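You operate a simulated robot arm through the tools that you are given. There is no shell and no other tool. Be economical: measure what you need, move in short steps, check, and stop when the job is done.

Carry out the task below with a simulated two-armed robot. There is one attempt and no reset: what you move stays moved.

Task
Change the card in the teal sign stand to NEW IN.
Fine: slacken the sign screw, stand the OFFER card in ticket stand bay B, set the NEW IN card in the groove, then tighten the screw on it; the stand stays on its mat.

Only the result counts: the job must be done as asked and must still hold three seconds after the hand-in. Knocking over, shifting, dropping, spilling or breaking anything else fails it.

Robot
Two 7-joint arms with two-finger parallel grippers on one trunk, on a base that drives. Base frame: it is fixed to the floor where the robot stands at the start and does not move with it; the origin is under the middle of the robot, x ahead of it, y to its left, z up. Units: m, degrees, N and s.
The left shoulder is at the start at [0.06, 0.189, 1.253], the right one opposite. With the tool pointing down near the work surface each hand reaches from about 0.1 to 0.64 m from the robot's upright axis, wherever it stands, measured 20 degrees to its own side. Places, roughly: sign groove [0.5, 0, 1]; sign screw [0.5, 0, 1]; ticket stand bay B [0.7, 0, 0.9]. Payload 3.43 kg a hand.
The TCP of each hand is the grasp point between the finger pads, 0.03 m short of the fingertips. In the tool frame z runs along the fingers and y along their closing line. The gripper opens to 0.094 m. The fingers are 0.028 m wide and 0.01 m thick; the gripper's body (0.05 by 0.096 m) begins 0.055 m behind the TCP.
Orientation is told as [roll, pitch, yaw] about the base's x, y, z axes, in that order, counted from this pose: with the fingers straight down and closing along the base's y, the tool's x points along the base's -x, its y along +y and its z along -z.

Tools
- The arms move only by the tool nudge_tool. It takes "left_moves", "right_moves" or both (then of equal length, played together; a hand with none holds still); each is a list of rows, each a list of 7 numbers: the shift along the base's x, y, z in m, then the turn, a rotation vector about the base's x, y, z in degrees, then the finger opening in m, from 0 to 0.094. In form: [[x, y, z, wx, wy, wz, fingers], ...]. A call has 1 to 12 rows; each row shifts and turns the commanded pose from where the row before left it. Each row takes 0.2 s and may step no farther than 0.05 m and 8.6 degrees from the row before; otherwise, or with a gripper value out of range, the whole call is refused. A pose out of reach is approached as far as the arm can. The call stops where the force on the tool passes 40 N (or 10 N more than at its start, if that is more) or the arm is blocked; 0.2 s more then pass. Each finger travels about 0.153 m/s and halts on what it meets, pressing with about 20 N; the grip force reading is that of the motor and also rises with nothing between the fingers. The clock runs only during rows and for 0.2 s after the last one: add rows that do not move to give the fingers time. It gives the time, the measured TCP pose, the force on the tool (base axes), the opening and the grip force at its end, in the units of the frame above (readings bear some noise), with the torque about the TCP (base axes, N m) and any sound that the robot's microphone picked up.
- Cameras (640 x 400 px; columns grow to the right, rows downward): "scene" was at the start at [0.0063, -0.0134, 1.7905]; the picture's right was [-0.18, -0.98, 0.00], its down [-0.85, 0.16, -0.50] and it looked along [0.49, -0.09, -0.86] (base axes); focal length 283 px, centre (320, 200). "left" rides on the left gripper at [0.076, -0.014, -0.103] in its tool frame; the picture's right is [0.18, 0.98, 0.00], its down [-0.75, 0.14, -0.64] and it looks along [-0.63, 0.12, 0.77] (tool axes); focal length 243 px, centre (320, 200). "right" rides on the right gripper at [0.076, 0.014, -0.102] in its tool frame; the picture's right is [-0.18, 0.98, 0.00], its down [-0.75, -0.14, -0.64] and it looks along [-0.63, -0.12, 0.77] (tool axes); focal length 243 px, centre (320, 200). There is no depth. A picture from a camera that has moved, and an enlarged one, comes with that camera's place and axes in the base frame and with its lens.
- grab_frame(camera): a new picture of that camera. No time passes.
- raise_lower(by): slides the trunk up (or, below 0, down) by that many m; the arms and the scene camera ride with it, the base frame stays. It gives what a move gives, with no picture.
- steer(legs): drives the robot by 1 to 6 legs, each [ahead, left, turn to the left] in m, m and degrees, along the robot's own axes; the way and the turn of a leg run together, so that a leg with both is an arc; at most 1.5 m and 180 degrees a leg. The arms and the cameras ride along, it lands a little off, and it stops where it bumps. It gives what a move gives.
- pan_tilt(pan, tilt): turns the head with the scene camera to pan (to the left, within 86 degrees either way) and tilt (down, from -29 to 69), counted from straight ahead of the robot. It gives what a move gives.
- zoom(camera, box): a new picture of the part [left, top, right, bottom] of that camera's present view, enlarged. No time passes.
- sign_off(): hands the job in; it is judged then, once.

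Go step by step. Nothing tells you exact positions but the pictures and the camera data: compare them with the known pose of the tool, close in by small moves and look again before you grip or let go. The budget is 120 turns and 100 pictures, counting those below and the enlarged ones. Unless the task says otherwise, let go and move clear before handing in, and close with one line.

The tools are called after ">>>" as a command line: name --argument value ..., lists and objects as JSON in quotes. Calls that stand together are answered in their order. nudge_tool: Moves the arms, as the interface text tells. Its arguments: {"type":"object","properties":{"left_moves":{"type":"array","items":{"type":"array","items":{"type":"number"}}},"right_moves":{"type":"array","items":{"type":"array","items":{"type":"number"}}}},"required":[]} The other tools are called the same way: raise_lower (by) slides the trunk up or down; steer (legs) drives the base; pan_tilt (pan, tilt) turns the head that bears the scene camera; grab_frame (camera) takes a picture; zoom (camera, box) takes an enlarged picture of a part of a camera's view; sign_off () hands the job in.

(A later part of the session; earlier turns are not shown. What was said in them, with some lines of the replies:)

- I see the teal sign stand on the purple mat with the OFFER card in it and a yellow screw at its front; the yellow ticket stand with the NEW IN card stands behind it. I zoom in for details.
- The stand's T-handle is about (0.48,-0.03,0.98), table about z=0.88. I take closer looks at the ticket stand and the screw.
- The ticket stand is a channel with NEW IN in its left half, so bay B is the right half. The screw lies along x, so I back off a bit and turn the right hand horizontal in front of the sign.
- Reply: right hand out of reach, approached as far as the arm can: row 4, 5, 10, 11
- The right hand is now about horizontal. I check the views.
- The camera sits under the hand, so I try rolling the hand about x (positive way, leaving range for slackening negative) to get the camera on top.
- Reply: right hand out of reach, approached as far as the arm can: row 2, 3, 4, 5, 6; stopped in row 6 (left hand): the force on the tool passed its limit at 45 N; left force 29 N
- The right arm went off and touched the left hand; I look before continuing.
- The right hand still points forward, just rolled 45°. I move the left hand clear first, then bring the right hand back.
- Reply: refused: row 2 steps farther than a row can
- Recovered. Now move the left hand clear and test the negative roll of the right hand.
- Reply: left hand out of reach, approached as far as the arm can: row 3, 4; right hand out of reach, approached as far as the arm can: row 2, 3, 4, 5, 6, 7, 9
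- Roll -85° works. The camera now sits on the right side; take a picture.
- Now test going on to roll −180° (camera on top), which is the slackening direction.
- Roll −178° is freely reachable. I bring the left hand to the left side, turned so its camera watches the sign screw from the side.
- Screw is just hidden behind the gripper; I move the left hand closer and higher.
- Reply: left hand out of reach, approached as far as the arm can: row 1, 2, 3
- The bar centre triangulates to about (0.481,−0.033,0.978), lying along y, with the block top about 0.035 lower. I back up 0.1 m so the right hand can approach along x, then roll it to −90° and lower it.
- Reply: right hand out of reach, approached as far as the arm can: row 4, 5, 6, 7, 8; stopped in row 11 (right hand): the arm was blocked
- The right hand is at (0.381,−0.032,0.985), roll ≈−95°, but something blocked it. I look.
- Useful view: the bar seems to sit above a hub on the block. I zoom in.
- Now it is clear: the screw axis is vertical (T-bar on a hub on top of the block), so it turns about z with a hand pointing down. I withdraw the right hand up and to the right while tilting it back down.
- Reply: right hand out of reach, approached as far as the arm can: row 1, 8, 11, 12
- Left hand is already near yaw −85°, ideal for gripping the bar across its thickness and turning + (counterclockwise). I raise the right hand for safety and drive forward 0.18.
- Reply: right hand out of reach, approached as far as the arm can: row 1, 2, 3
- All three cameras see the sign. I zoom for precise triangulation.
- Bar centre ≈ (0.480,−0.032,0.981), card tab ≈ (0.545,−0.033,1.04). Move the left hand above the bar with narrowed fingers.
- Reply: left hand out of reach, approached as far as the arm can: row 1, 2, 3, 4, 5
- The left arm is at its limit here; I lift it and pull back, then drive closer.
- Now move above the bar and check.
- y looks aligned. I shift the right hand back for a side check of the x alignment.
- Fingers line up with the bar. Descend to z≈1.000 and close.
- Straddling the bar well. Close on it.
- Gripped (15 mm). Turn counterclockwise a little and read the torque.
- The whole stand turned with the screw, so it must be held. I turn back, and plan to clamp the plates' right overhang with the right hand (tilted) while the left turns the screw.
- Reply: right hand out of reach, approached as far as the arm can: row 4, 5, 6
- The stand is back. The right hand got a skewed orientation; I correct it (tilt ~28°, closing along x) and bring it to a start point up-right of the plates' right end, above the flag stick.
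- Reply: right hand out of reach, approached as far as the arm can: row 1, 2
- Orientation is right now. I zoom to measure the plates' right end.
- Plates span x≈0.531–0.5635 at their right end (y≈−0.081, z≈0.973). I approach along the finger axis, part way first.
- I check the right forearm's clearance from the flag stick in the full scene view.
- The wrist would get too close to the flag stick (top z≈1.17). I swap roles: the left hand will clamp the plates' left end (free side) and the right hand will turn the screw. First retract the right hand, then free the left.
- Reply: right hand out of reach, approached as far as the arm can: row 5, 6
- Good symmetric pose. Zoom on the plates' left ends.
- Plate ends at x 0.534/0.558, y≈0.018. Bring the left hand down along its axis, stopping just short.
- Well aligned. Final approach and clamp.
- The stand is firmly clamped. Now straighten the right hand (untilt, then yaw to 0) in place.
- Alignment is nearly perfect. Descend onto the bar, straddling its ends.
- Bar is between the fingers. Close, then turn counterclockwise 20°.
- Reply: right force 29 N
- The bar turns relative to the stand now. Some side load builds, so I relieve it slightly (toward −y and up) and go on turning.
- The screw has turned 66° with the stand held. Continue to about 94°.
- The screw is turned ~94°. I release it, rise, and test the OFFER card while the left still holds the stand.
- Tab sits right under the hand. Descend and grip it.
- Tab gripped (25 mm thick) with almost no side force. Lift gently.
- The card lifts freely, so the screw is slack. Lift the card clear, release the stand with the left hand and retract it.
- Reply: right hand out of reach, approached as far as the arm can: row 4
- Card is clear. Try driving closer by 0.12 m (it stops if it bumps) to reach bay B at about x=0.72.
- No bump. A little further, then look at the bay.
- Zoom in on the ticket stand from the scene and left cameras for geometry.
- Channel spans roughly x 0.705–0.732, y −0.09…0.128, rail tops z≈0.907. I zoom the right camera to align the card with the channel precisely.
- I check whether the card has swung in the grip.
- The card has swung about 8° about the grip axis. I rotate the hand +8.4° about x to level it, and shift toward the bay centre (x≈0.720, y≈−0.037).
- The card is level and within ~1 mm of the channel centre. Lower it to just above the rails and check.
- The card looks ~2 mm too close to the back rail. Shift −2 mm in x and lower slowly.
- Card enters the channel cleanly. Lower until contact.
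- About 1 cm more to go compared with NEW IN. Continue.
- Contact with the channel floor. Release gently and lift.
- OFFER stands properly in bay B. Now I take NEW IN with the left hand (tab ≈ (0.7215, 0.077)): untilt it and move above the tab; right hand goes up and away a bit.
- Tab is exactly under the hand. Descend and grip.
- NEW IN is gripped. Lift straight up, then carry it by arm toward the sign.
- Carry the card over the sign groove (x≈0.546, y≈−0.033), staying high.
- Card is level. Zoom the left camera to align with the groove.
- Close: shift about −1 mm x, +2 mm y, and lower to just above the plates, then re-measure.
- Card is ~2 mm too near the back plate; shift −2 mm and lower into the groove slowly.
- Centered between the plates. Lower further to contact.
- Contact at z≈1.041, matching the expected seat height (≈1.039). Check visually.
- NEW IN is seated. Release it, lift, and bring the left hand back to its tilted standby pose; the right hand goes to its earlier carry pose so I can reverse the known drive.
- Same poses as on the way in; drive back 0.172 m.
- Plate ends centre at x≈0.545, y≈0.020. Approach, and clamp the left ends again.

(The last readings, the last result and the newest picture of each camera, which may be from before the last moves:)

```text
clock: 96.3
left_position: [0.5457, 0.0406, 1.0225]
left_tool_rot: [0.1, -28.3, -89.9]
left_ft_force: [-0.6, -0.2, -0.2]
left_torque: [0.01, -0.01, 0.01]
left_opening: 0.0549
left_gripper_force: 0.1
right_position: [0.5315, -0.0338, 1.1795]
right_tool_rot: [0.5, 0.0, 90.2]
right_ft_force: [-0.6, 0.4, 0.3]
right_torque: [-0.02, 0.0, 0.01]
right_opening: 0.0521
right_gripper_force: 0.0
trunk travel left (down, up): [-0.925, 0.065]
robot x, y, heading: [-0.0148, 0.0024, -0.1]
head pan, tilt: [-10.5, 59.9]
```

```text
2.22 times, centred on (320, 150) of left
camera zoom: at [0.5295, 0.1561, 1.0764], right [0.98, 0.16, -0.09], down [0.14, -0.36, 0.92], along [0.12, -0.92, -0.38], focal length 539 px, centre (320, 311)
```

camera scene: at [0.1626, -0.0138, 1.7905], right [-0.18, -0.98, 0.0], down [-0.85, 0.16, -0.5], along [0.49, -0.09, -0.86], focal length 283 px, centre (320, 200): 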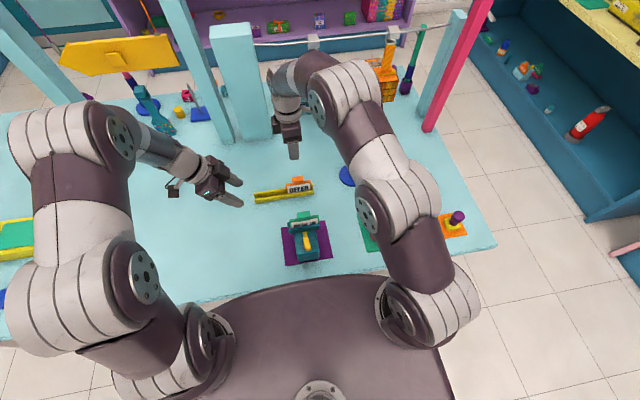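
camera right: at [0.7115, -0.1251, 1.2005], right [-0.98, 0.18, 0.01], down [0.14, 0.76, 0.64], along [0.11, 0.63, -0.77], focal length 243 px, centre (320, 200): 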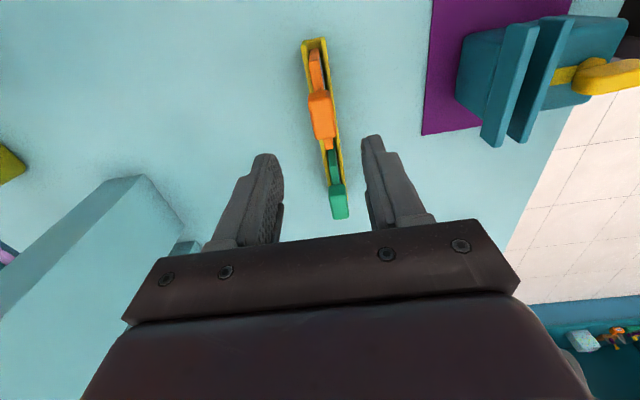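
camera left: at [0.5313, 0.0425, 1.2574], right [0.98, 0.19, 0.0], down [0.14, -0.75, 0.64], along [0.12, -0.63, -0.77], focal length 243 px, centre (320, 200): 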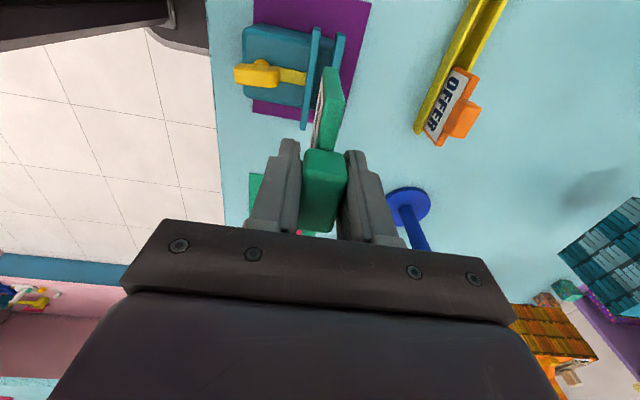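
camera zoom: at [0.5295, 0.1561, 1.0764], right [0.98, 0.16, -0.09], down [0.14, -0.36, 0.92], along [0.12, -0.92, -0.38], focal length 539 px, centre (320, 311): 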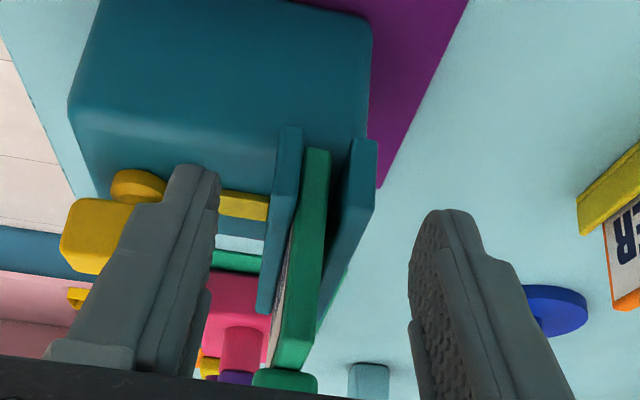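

Same as before. Final approach and clamp.

>>> nudge_tool --left_moves '[[0, -0.009, -0.015, 0, 0, 0, 0.055], [0, -0.0075, -0.0135, 0, 0, 0, 0.055], [0, 0, 0, 0, 0, 0, 0.045], [0, 0, 0, 0, 0, 0, 0.035], [0, 0, 0, 0, 0, 0, 0.025], [0, 0, 0, 0, 0, 0, 0.025]]'

>>> nudge_tool --right_moves '[[-0.02, 0.001, 0, 0, 0, 2, 0.058], [-0.02, 0.001, 0, 0, 0, 2, 0.058], [-0.012, 0, -0.01, 0, 0, 0, 0.058], [0, 0, -0.03, 0, 0, 0, 0.058], [0, 0, -0.03, 0, 0, 0, 0.058], [0, 0, -0.02, 0, 0, 0, 0.058], [0, 0, 0, 0, 0, 0, 0.058]]'

>>> grab_frame --camera "right"

```text
clock: 97.7
left_position: [0.5465, 0.026, 0.9944]
left_tool_rot: [0.1, -28.3, -89.9]
left_ft_force: [4.2, 1.0, 1.8]
left_torque: [-0.27, -0.05, 0.26]
left_opening: 0.0319
left_gripper_force: 19.9
right_position: [0.5318, -0.0339, 1.178]
right_tool_rot: [0.7, 0.0, 90.2]
right_ft_force: [-0.2, 0.0, -1.0]
right_torque: [0.0, -0.04, -0.02]
right_opening: 0.0523
right_gripper_force: 0.0
trunk travel left (down, up): [-0.925, 0.065]
robot x, y, heading: [-0.0205, -0.0022, 0.1]
head pan, tilt: [-10.5, 59.9]
```

```text
clock: 99.3
left_position: [0.5436, 0.0252, 0.9935]
left_tool_rot: [0.2, -28.4, -89.9]
left_ft_force: [2.7, 0.9, 3.9]
left_torque: [-0.14, 0.09, 0.17]
left_opening: 0.0318
left_gripper_force: 19.7
right_position: [0.4793, -0.0311, 1.0875]
right_tool_rot: [0.5, -0.1, 94.2]
right_ft_force: [-0.4, 0.3, 0.1]
right_torque: [-0.04, -0.03, 0.01]
right_opening: 0.058
right_gripper_force: 0.0
trunk travel left (down, up): [-0.925, 0.065]
robot x, y, heading: [-0.0203, 0.0035, 0.2]
head pan, tilt: [-10.5, 59.9]
```

```text
8 pictures are left
camera right: at [0.4726, -0.109, 1.1899], right [-0.99, 0.11, 0.01], down [0.09, 0.76, 0.64], along [0.06, 0.64, -0.77], focal length 243 px, centre (320, 200)
```

right: 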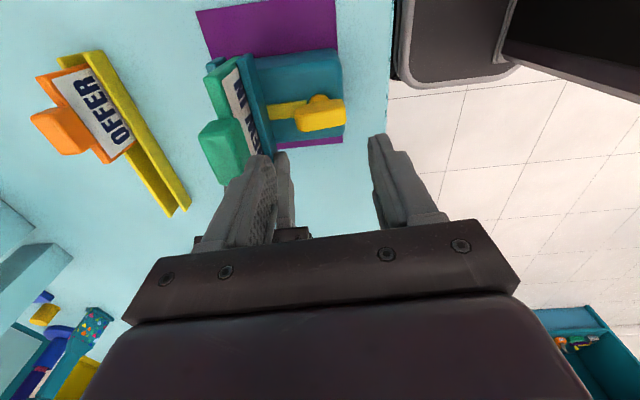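

Perfectly above the bar. Descend and close on its ends.

>>> nudge_tool --right_moves '[[0, 0, -0.025, 0, 0, 0, 0.054], [0, 0, -0.025, 0, 0, 0, 0.054], [0, 0, -0.02, 0, 0, 0, 0.054], [0, 0, -0.0165, 0, 0, 0, 0.054], [0, 0, 0, 0, 0, 0, 0.045], [0, 0, 0, 0, 0, 0, 0.035], [0, 0, 0, 0, 0, 0, 0.035]]'

```text
clock: 100.9
left_position: [0.5452, 0.0252, 0.9937]
left_tool_rot: [0.1, -28.3, -89.8]
left_ft_force: [1.5, 1.2, 5.2]
left_torque: [0.02, 0.04, 0.14]
left_opening: 0.0319
left_gripper_force: 20.4
right_position: [0.4794, -0.0323, 1.0009]
right_tool_rot: [0.6, 0.0, 94.2]
right_ft_force: [0.7, 0.1, 0.9]
right_torque: [-0.01, -0.15, 0.01]
right_opening: 0.0437
right_gripper_force: 19.6
trunk travel left (down, up): [-0.925, 0.065]
robot x, y, heading: [-0.0176, -0.0034, 0.1]
head pan, tilt: [-10.5, 59.9]
```

Gripped. Turn clockwise to tighten, watching the loads.

>>> nudge_tool --right_moves '[[0, 0, 0, 0, 0, -5, 0.035], [0, 0, 0, 0, 0, -5, 0.035], [0, 0, 0, 0, 0, -5, 0.035], [0, 0, 0, 0, 0, -5, 0.035], [0, 0, 0, 0, 0, -5, 0.035], [0, 0, 0, 0, 0, -5, 0.035]]'

>>> nudge_tool --right_moves '[[0, 0, 0, 0, 0, -5, 0.035], [0, 0, 0, 0, 0, -5, 0.035], [0, 0, 0, 0, 0, -5, 0.035], [0, 0, 0, 0, 0, -5, 0.035], [0, 0, 0, 0, 0, -5, 0.035], [0, 0, 0, 0, 0, -5, 0.035]]'

```text
clock: 102.3
left_position: [0.545, 0.025, 0.9944]
left_tool_rot: [0.1, -28.3, -89.9]
left_ft_force: [6.4, 3.6, 1.6]
left_torque: [0.05, 0.15, 0.03]
left_opening: 0.0319
left_gripper_force: 20.3
right_position: [0.4779, -0.0313, 1.0008]
right_tool_rot: [0.6, 0.2, 64.1]
right_ft_force: [-5.1, -2.7, -1.3]
right_torque: [-0.13, 0.11, 0.01]
right_opening: 0.0436
right_gripper_force: 19.3
trunk travel left (down, up): [-0.925, 0.065]
robot x, y, heading: [-0.0171, 0.0005, 0.1]
head pan, tilt: [-10.5, 59.9]
```

```text
clock: 103.7
left_position: [0.5444, 0.0258, 0.9947]
left_tool_rot: [0.1, -28.3, -90.1]
left_ft_force: [16.7, 2.1, -0.4]
left_torque: [0.25, -0.02, 0.79]
left_opening: 0.0317
left_gripper_force: 20.6
right_position: [0.48, -0.0325, 1.0004]
right_tool_rot: [0.6, 0.2, 34.1]
right_ft_force: [-15.7, -3.2, -0.2]
right_torque: [-0.02, 0.04, 0.04]
right_opening: 0.0438
right_gripper_force: 20.9
trunk travel left (down, up): [-0.925, 0.065]
robot x, y, heading: [-0.0182, 0.0006, 0.2]
head pan, tilt: [-10.5, 59.9]
```

Relieve the side load slightly and continue to 0°.

>>> nudge_tool --right_moves '[[-0.0008, 0, 0, 0, 0, -4, 0.035], [0, 0, 0, 0, 0, -5, 0.035], [0, 0, 0, 0, 0, -5, 0.035], [0, 0, 0, 0, 0, -5, 0.035]]'

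>>> nudge_tool --right_moves '[[0, 0, 0, 0, 0, -5, 0.035], [0, 0, 0, 0, 0, -5, 0.035], [0, 0, 0, 0, 0, -5, 0.035]]'

>>> grab_frame --camera "right"

```text
clock: 104.7
left_position: [0.5456, 0.0253, 0.9939]
left_tool_rot: [0.1, -28.3, -90.0]
left_ft_force: [12.9, 1.5, 4.0]
left_torque: [-0.09, 0.11, 0.54]
left_opening: 0.0318
left_gripper_force: 20.4
right_position: [0.4792, -0.0315, 1.0005]
right_tool_rot: [0.4, 0.1, 15.2]
right_ft_force: [-11.2, -2.2, -5.2]
right_torque: [-0.24, 0.46, 0.0]
right_opening: 0.0435
right_gripper_force: 19.7
trunk travel left (down, up): [-0.925, 0.065]
robot x, y, heading: [-0.0189, 0.0003, -0.2]
head pan, tilt: [-10.5, 59.9]
```

```text
clock: 105.5
left_position: [0.5451, 0.0252, 0.9937]
left_tool_rot: [0.2, -28.3, -89.9]
left_ft_force: [15.0, -0.3, 1.2]
left_torque: [-0.08, -0.06, 0.63]
left_opening: 0.0321
left_gripper_force: 20.1
right_position: [0.4791, -0.0311, 1.0006]
right_tool_rot: [0.5, 0.1, 0.0]
right_ft_force: [-15.1, -0.7, -1.4]
right_torque: [0.01, 0.43, 0.28]
right_opening: 0.0436
right_gripper_force: 20.3
trunk travel left (down, up): [-0.925, 0.065]
robot x, y, heading: [-0.0171, 0.0012, -0.3]
head pan, tilt: [-10.5, 59.9]
```

```text
7 pictures are left
camera right: at [0.4032, -0.0191, 1.1034], right [0.18, 0.98, 0.01], down [0.76, -0.15, 0.64], along [0.63, -0.11, -0.77], focal length 243 px, centre (320, 200)
```

right: 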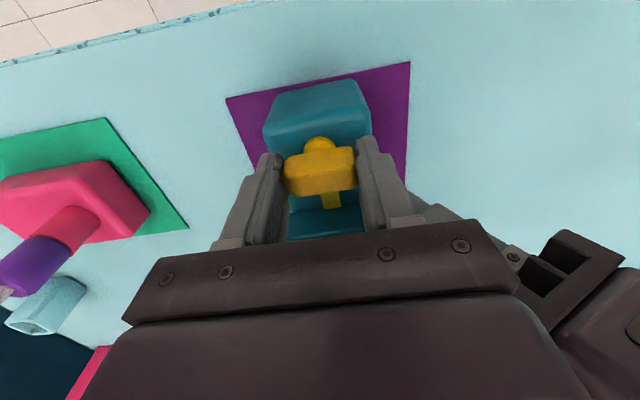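

Reaction torque has appeared (0.28 N·m): it is biting. Turn a little more.

>>> nudge_tool --right_moves '[[0, 0, 0, 0, 0, -2.5, 0.03], [0, 0, 0, 0, 0, -2.5, 0.03], [0, 0, 0, 0, 0, 0, 0.03]]'

```text
clock: 106.3
left_position: [0.5439, 0.0253, 0.9948]
left_tool_rot: [0.0, -28.4, -89.9]
left_ft_force: [8.3, -3.5, 6.6]
left_torque: [-0.18, 0.07, 0.18]
left_opening: 0.0317
left_gripper_force: 20.0
right_position: [0.4804, -0.0319, 1.0009]
right_tool_rot: [0.6, -0.1, -4.8]
right_ft_force: [-7.1, 4.6, -4.4]
right_torque: [-0.12, 0.15, 0.53]
right_opening: 0.0447
right_gripper_force: 20.0
trunk travel left (down, up): [-0.925, 0.065]
robot x, y, heading: [-0.022, 0.0003, -0.1]
head pan, tilt: [-10.5, 59.9]
```

>>> nudge_tool --right_moves '[[0, 0, 0, 0, 0, -2.5, 0.03], [0, 0, 0, 0, 0, 0, 0.03], [0, 0, 0, 0, 0, 0, 0.03]]'

>>> grab_frame --camera "right"

```text
clock: 107.1
left_position: [0.544, 0.0239, 0.9944]
left_tool_rot: [-0.1, -28.4, -89.8]
left_ft_force: [2.6, -8.2, 8.5]
left_torque: [-0.2, 0.09, 0.16]
left_opening: 0.0316
left_gripper_force: 19.9
right_position: [0.4806, -0.0317, 1.0017]
right_tool_rot: [0.6, -0.2, -7.3]
right_ft_force: [0.2, 9.2, -4.8]
right_torque: [0.03, -0.22, 0.48]
right_opening: 0.0452
right_gripper_force: 19.8
trunk travel left (down, up): [-0.925, 0.065]
robot x, y, heading: [-0.0182, -0.0007, -0.1]
head pan, tilt: [-10.5, 59.9]
```

```text
6 pictures are left
camera right: at [0.4065, -0.0093, 1.1039], right [0.31, 0.95, 0.01], down [0.73, -0.24, 0.64], along [0.61, -0.19, -0.77], focal length 243 px, centre (320, 200)
```

right: 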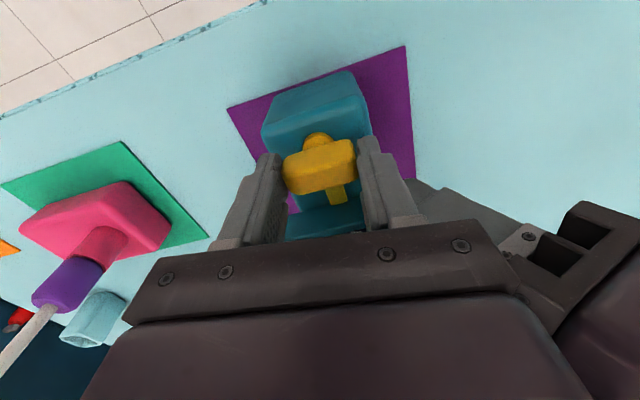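

Torque has plateaued with the bar slipping in the grip — it is tight. Relax, release and lift the right hand, then free the left.

>>> nudge_tool --right_moves '[[0, 0, 0, 0, 0, 5, 0.035], [0, 0, 0, 0, 0, 0, 0.05], [0, 0, 0, 0, 0, 0, 0.06], [0, 0, 0.02, 0, 0, 0, 0.06], [0, 0, 0.04, 0, 0, 0, 0.06], [0, 0, 0.04, 0, 0, 0, 0.06], [-0.02, -0.03, 0.03, 0, 0, 0, 0.06], [-0.02, -0.04, 0.02, 0, 0, 0, 0.06]]'

>>> nudge_tool --left_moves '[[0, 0, 0, 0, 0, 0, 0.04], [0, 0, 0, 0, 0, 0, 0.05], [0, 0.009, 0.015, 0, 0, 0, 0.055], [0, 0.02, 0.035, 0, 0, 0, 0.055], [-0.01, 0.025, 0.04, 0, 0, 0, 0.055], [-0.03, 0.02, 0.03, 0, 0, 0, 0.055], [-0.04, 0.02, 0.02, 0, 0, 0, 0.055], [-0.04, 0.02, 0.02, 0, 0, 0, 0.055]]'

>>> grab_frame --camera "scene"

>>> zoom --camera "scene" --box '[235, 130, 345, 230]'

```text
clock: 108.9
left_position: [0.5431, 0.0245, 0.9941]
left_tool_rot: [0.0, -28.2, -89.9]
left_ft_force: [-0.4, -0.1, -0.1]
left_torque: [0.14, 0.06, -0.12]
left_opening: 0.0316
left_gripper_force: 20.3
right_position: [0.4376, -0.1014, 1.1531]
right_tool_rot: [0.6, 0.0, -2.3]
right_ft_force: [0.1, -0.2, 0.0]
right_torque: [0.0, -0.03, 0.01]
right_opening: 0.0601
right_gripper_force: 0.1
trunk travel left (down, up): [-0.925, 0.065]
robot x, y, heading: [-0.021, -0.0006, 0.2]
head pan, tilt: [-10.5, 59.9]
```

```text
clock: 110.7
left_position: [0.4231, 0.1409, 1.1553]
left_tool_rot: [0.2, -28.3, -90.1]
left_ft_force: [-0.5, -0.1, 0.0]
left_torque: [0.02, -0.01, 0.0]
left_opening: 0.0552
left_gripper_force: 0.1
right_position: [0.4362, -0.1001, 1.1541]
right_tool_rot: [0.5, -0.2, -2.3]
right_ft_force: [-0.2, -0.3, 0.2]
right_torque: [0.02, -0.02, 0.02]
right_opening: 0.0599
right_gripper_force: 0.1
trunk travel left (down, up): [-0.925, 0.065]
robot x, y, heading: [-0.0169, -0.0027, -0.0]
head pan, tilt: [-10.5, 59.9]
```

```text
5 pictures are left
camera scene: at [-0.0153, -0.0126, 1.7905], right [-0.18, -0.98, 0.0], down [-0.85, 0.16, -0.5], along [0.5, -0.09, -0.86], focal length 283 px, centre (320, 200)
```

scene: 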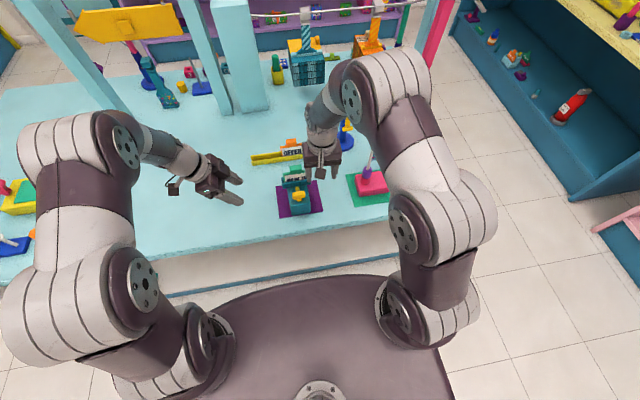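

```text
4.00 times, centred on (290, 180) of scene
camera zoom: at [-0.0153, -0.0126, 1.7905], right [-0.18, -0.98, 0.0], down [-0.85, 0.16, -0.5], along [0.5, -0.09, -0.86], focal length 1131 px, centre (440, 280)
```

zoom: 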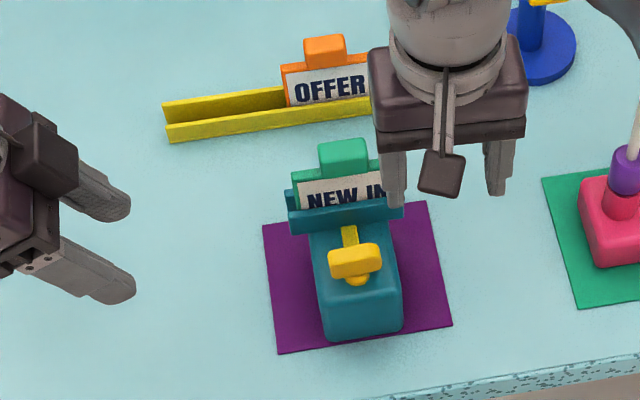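

NEW IN sits clamped in the groove, the screw is back at its tight angle, the stand is on its mat, OFFER is in bay B, and both hands are clear. I hand in.

>>> sign_off

```text
The job is handed in.
```

The teal sign stand now holds the NEW IN card with the screw tightened on it, OFFER stands in ticket stand bay B, and the stand is still on its mat. During the first attempt at the screw, the stand turned about 20° with it. I turned it back and clamped it before loosening and before tightening.
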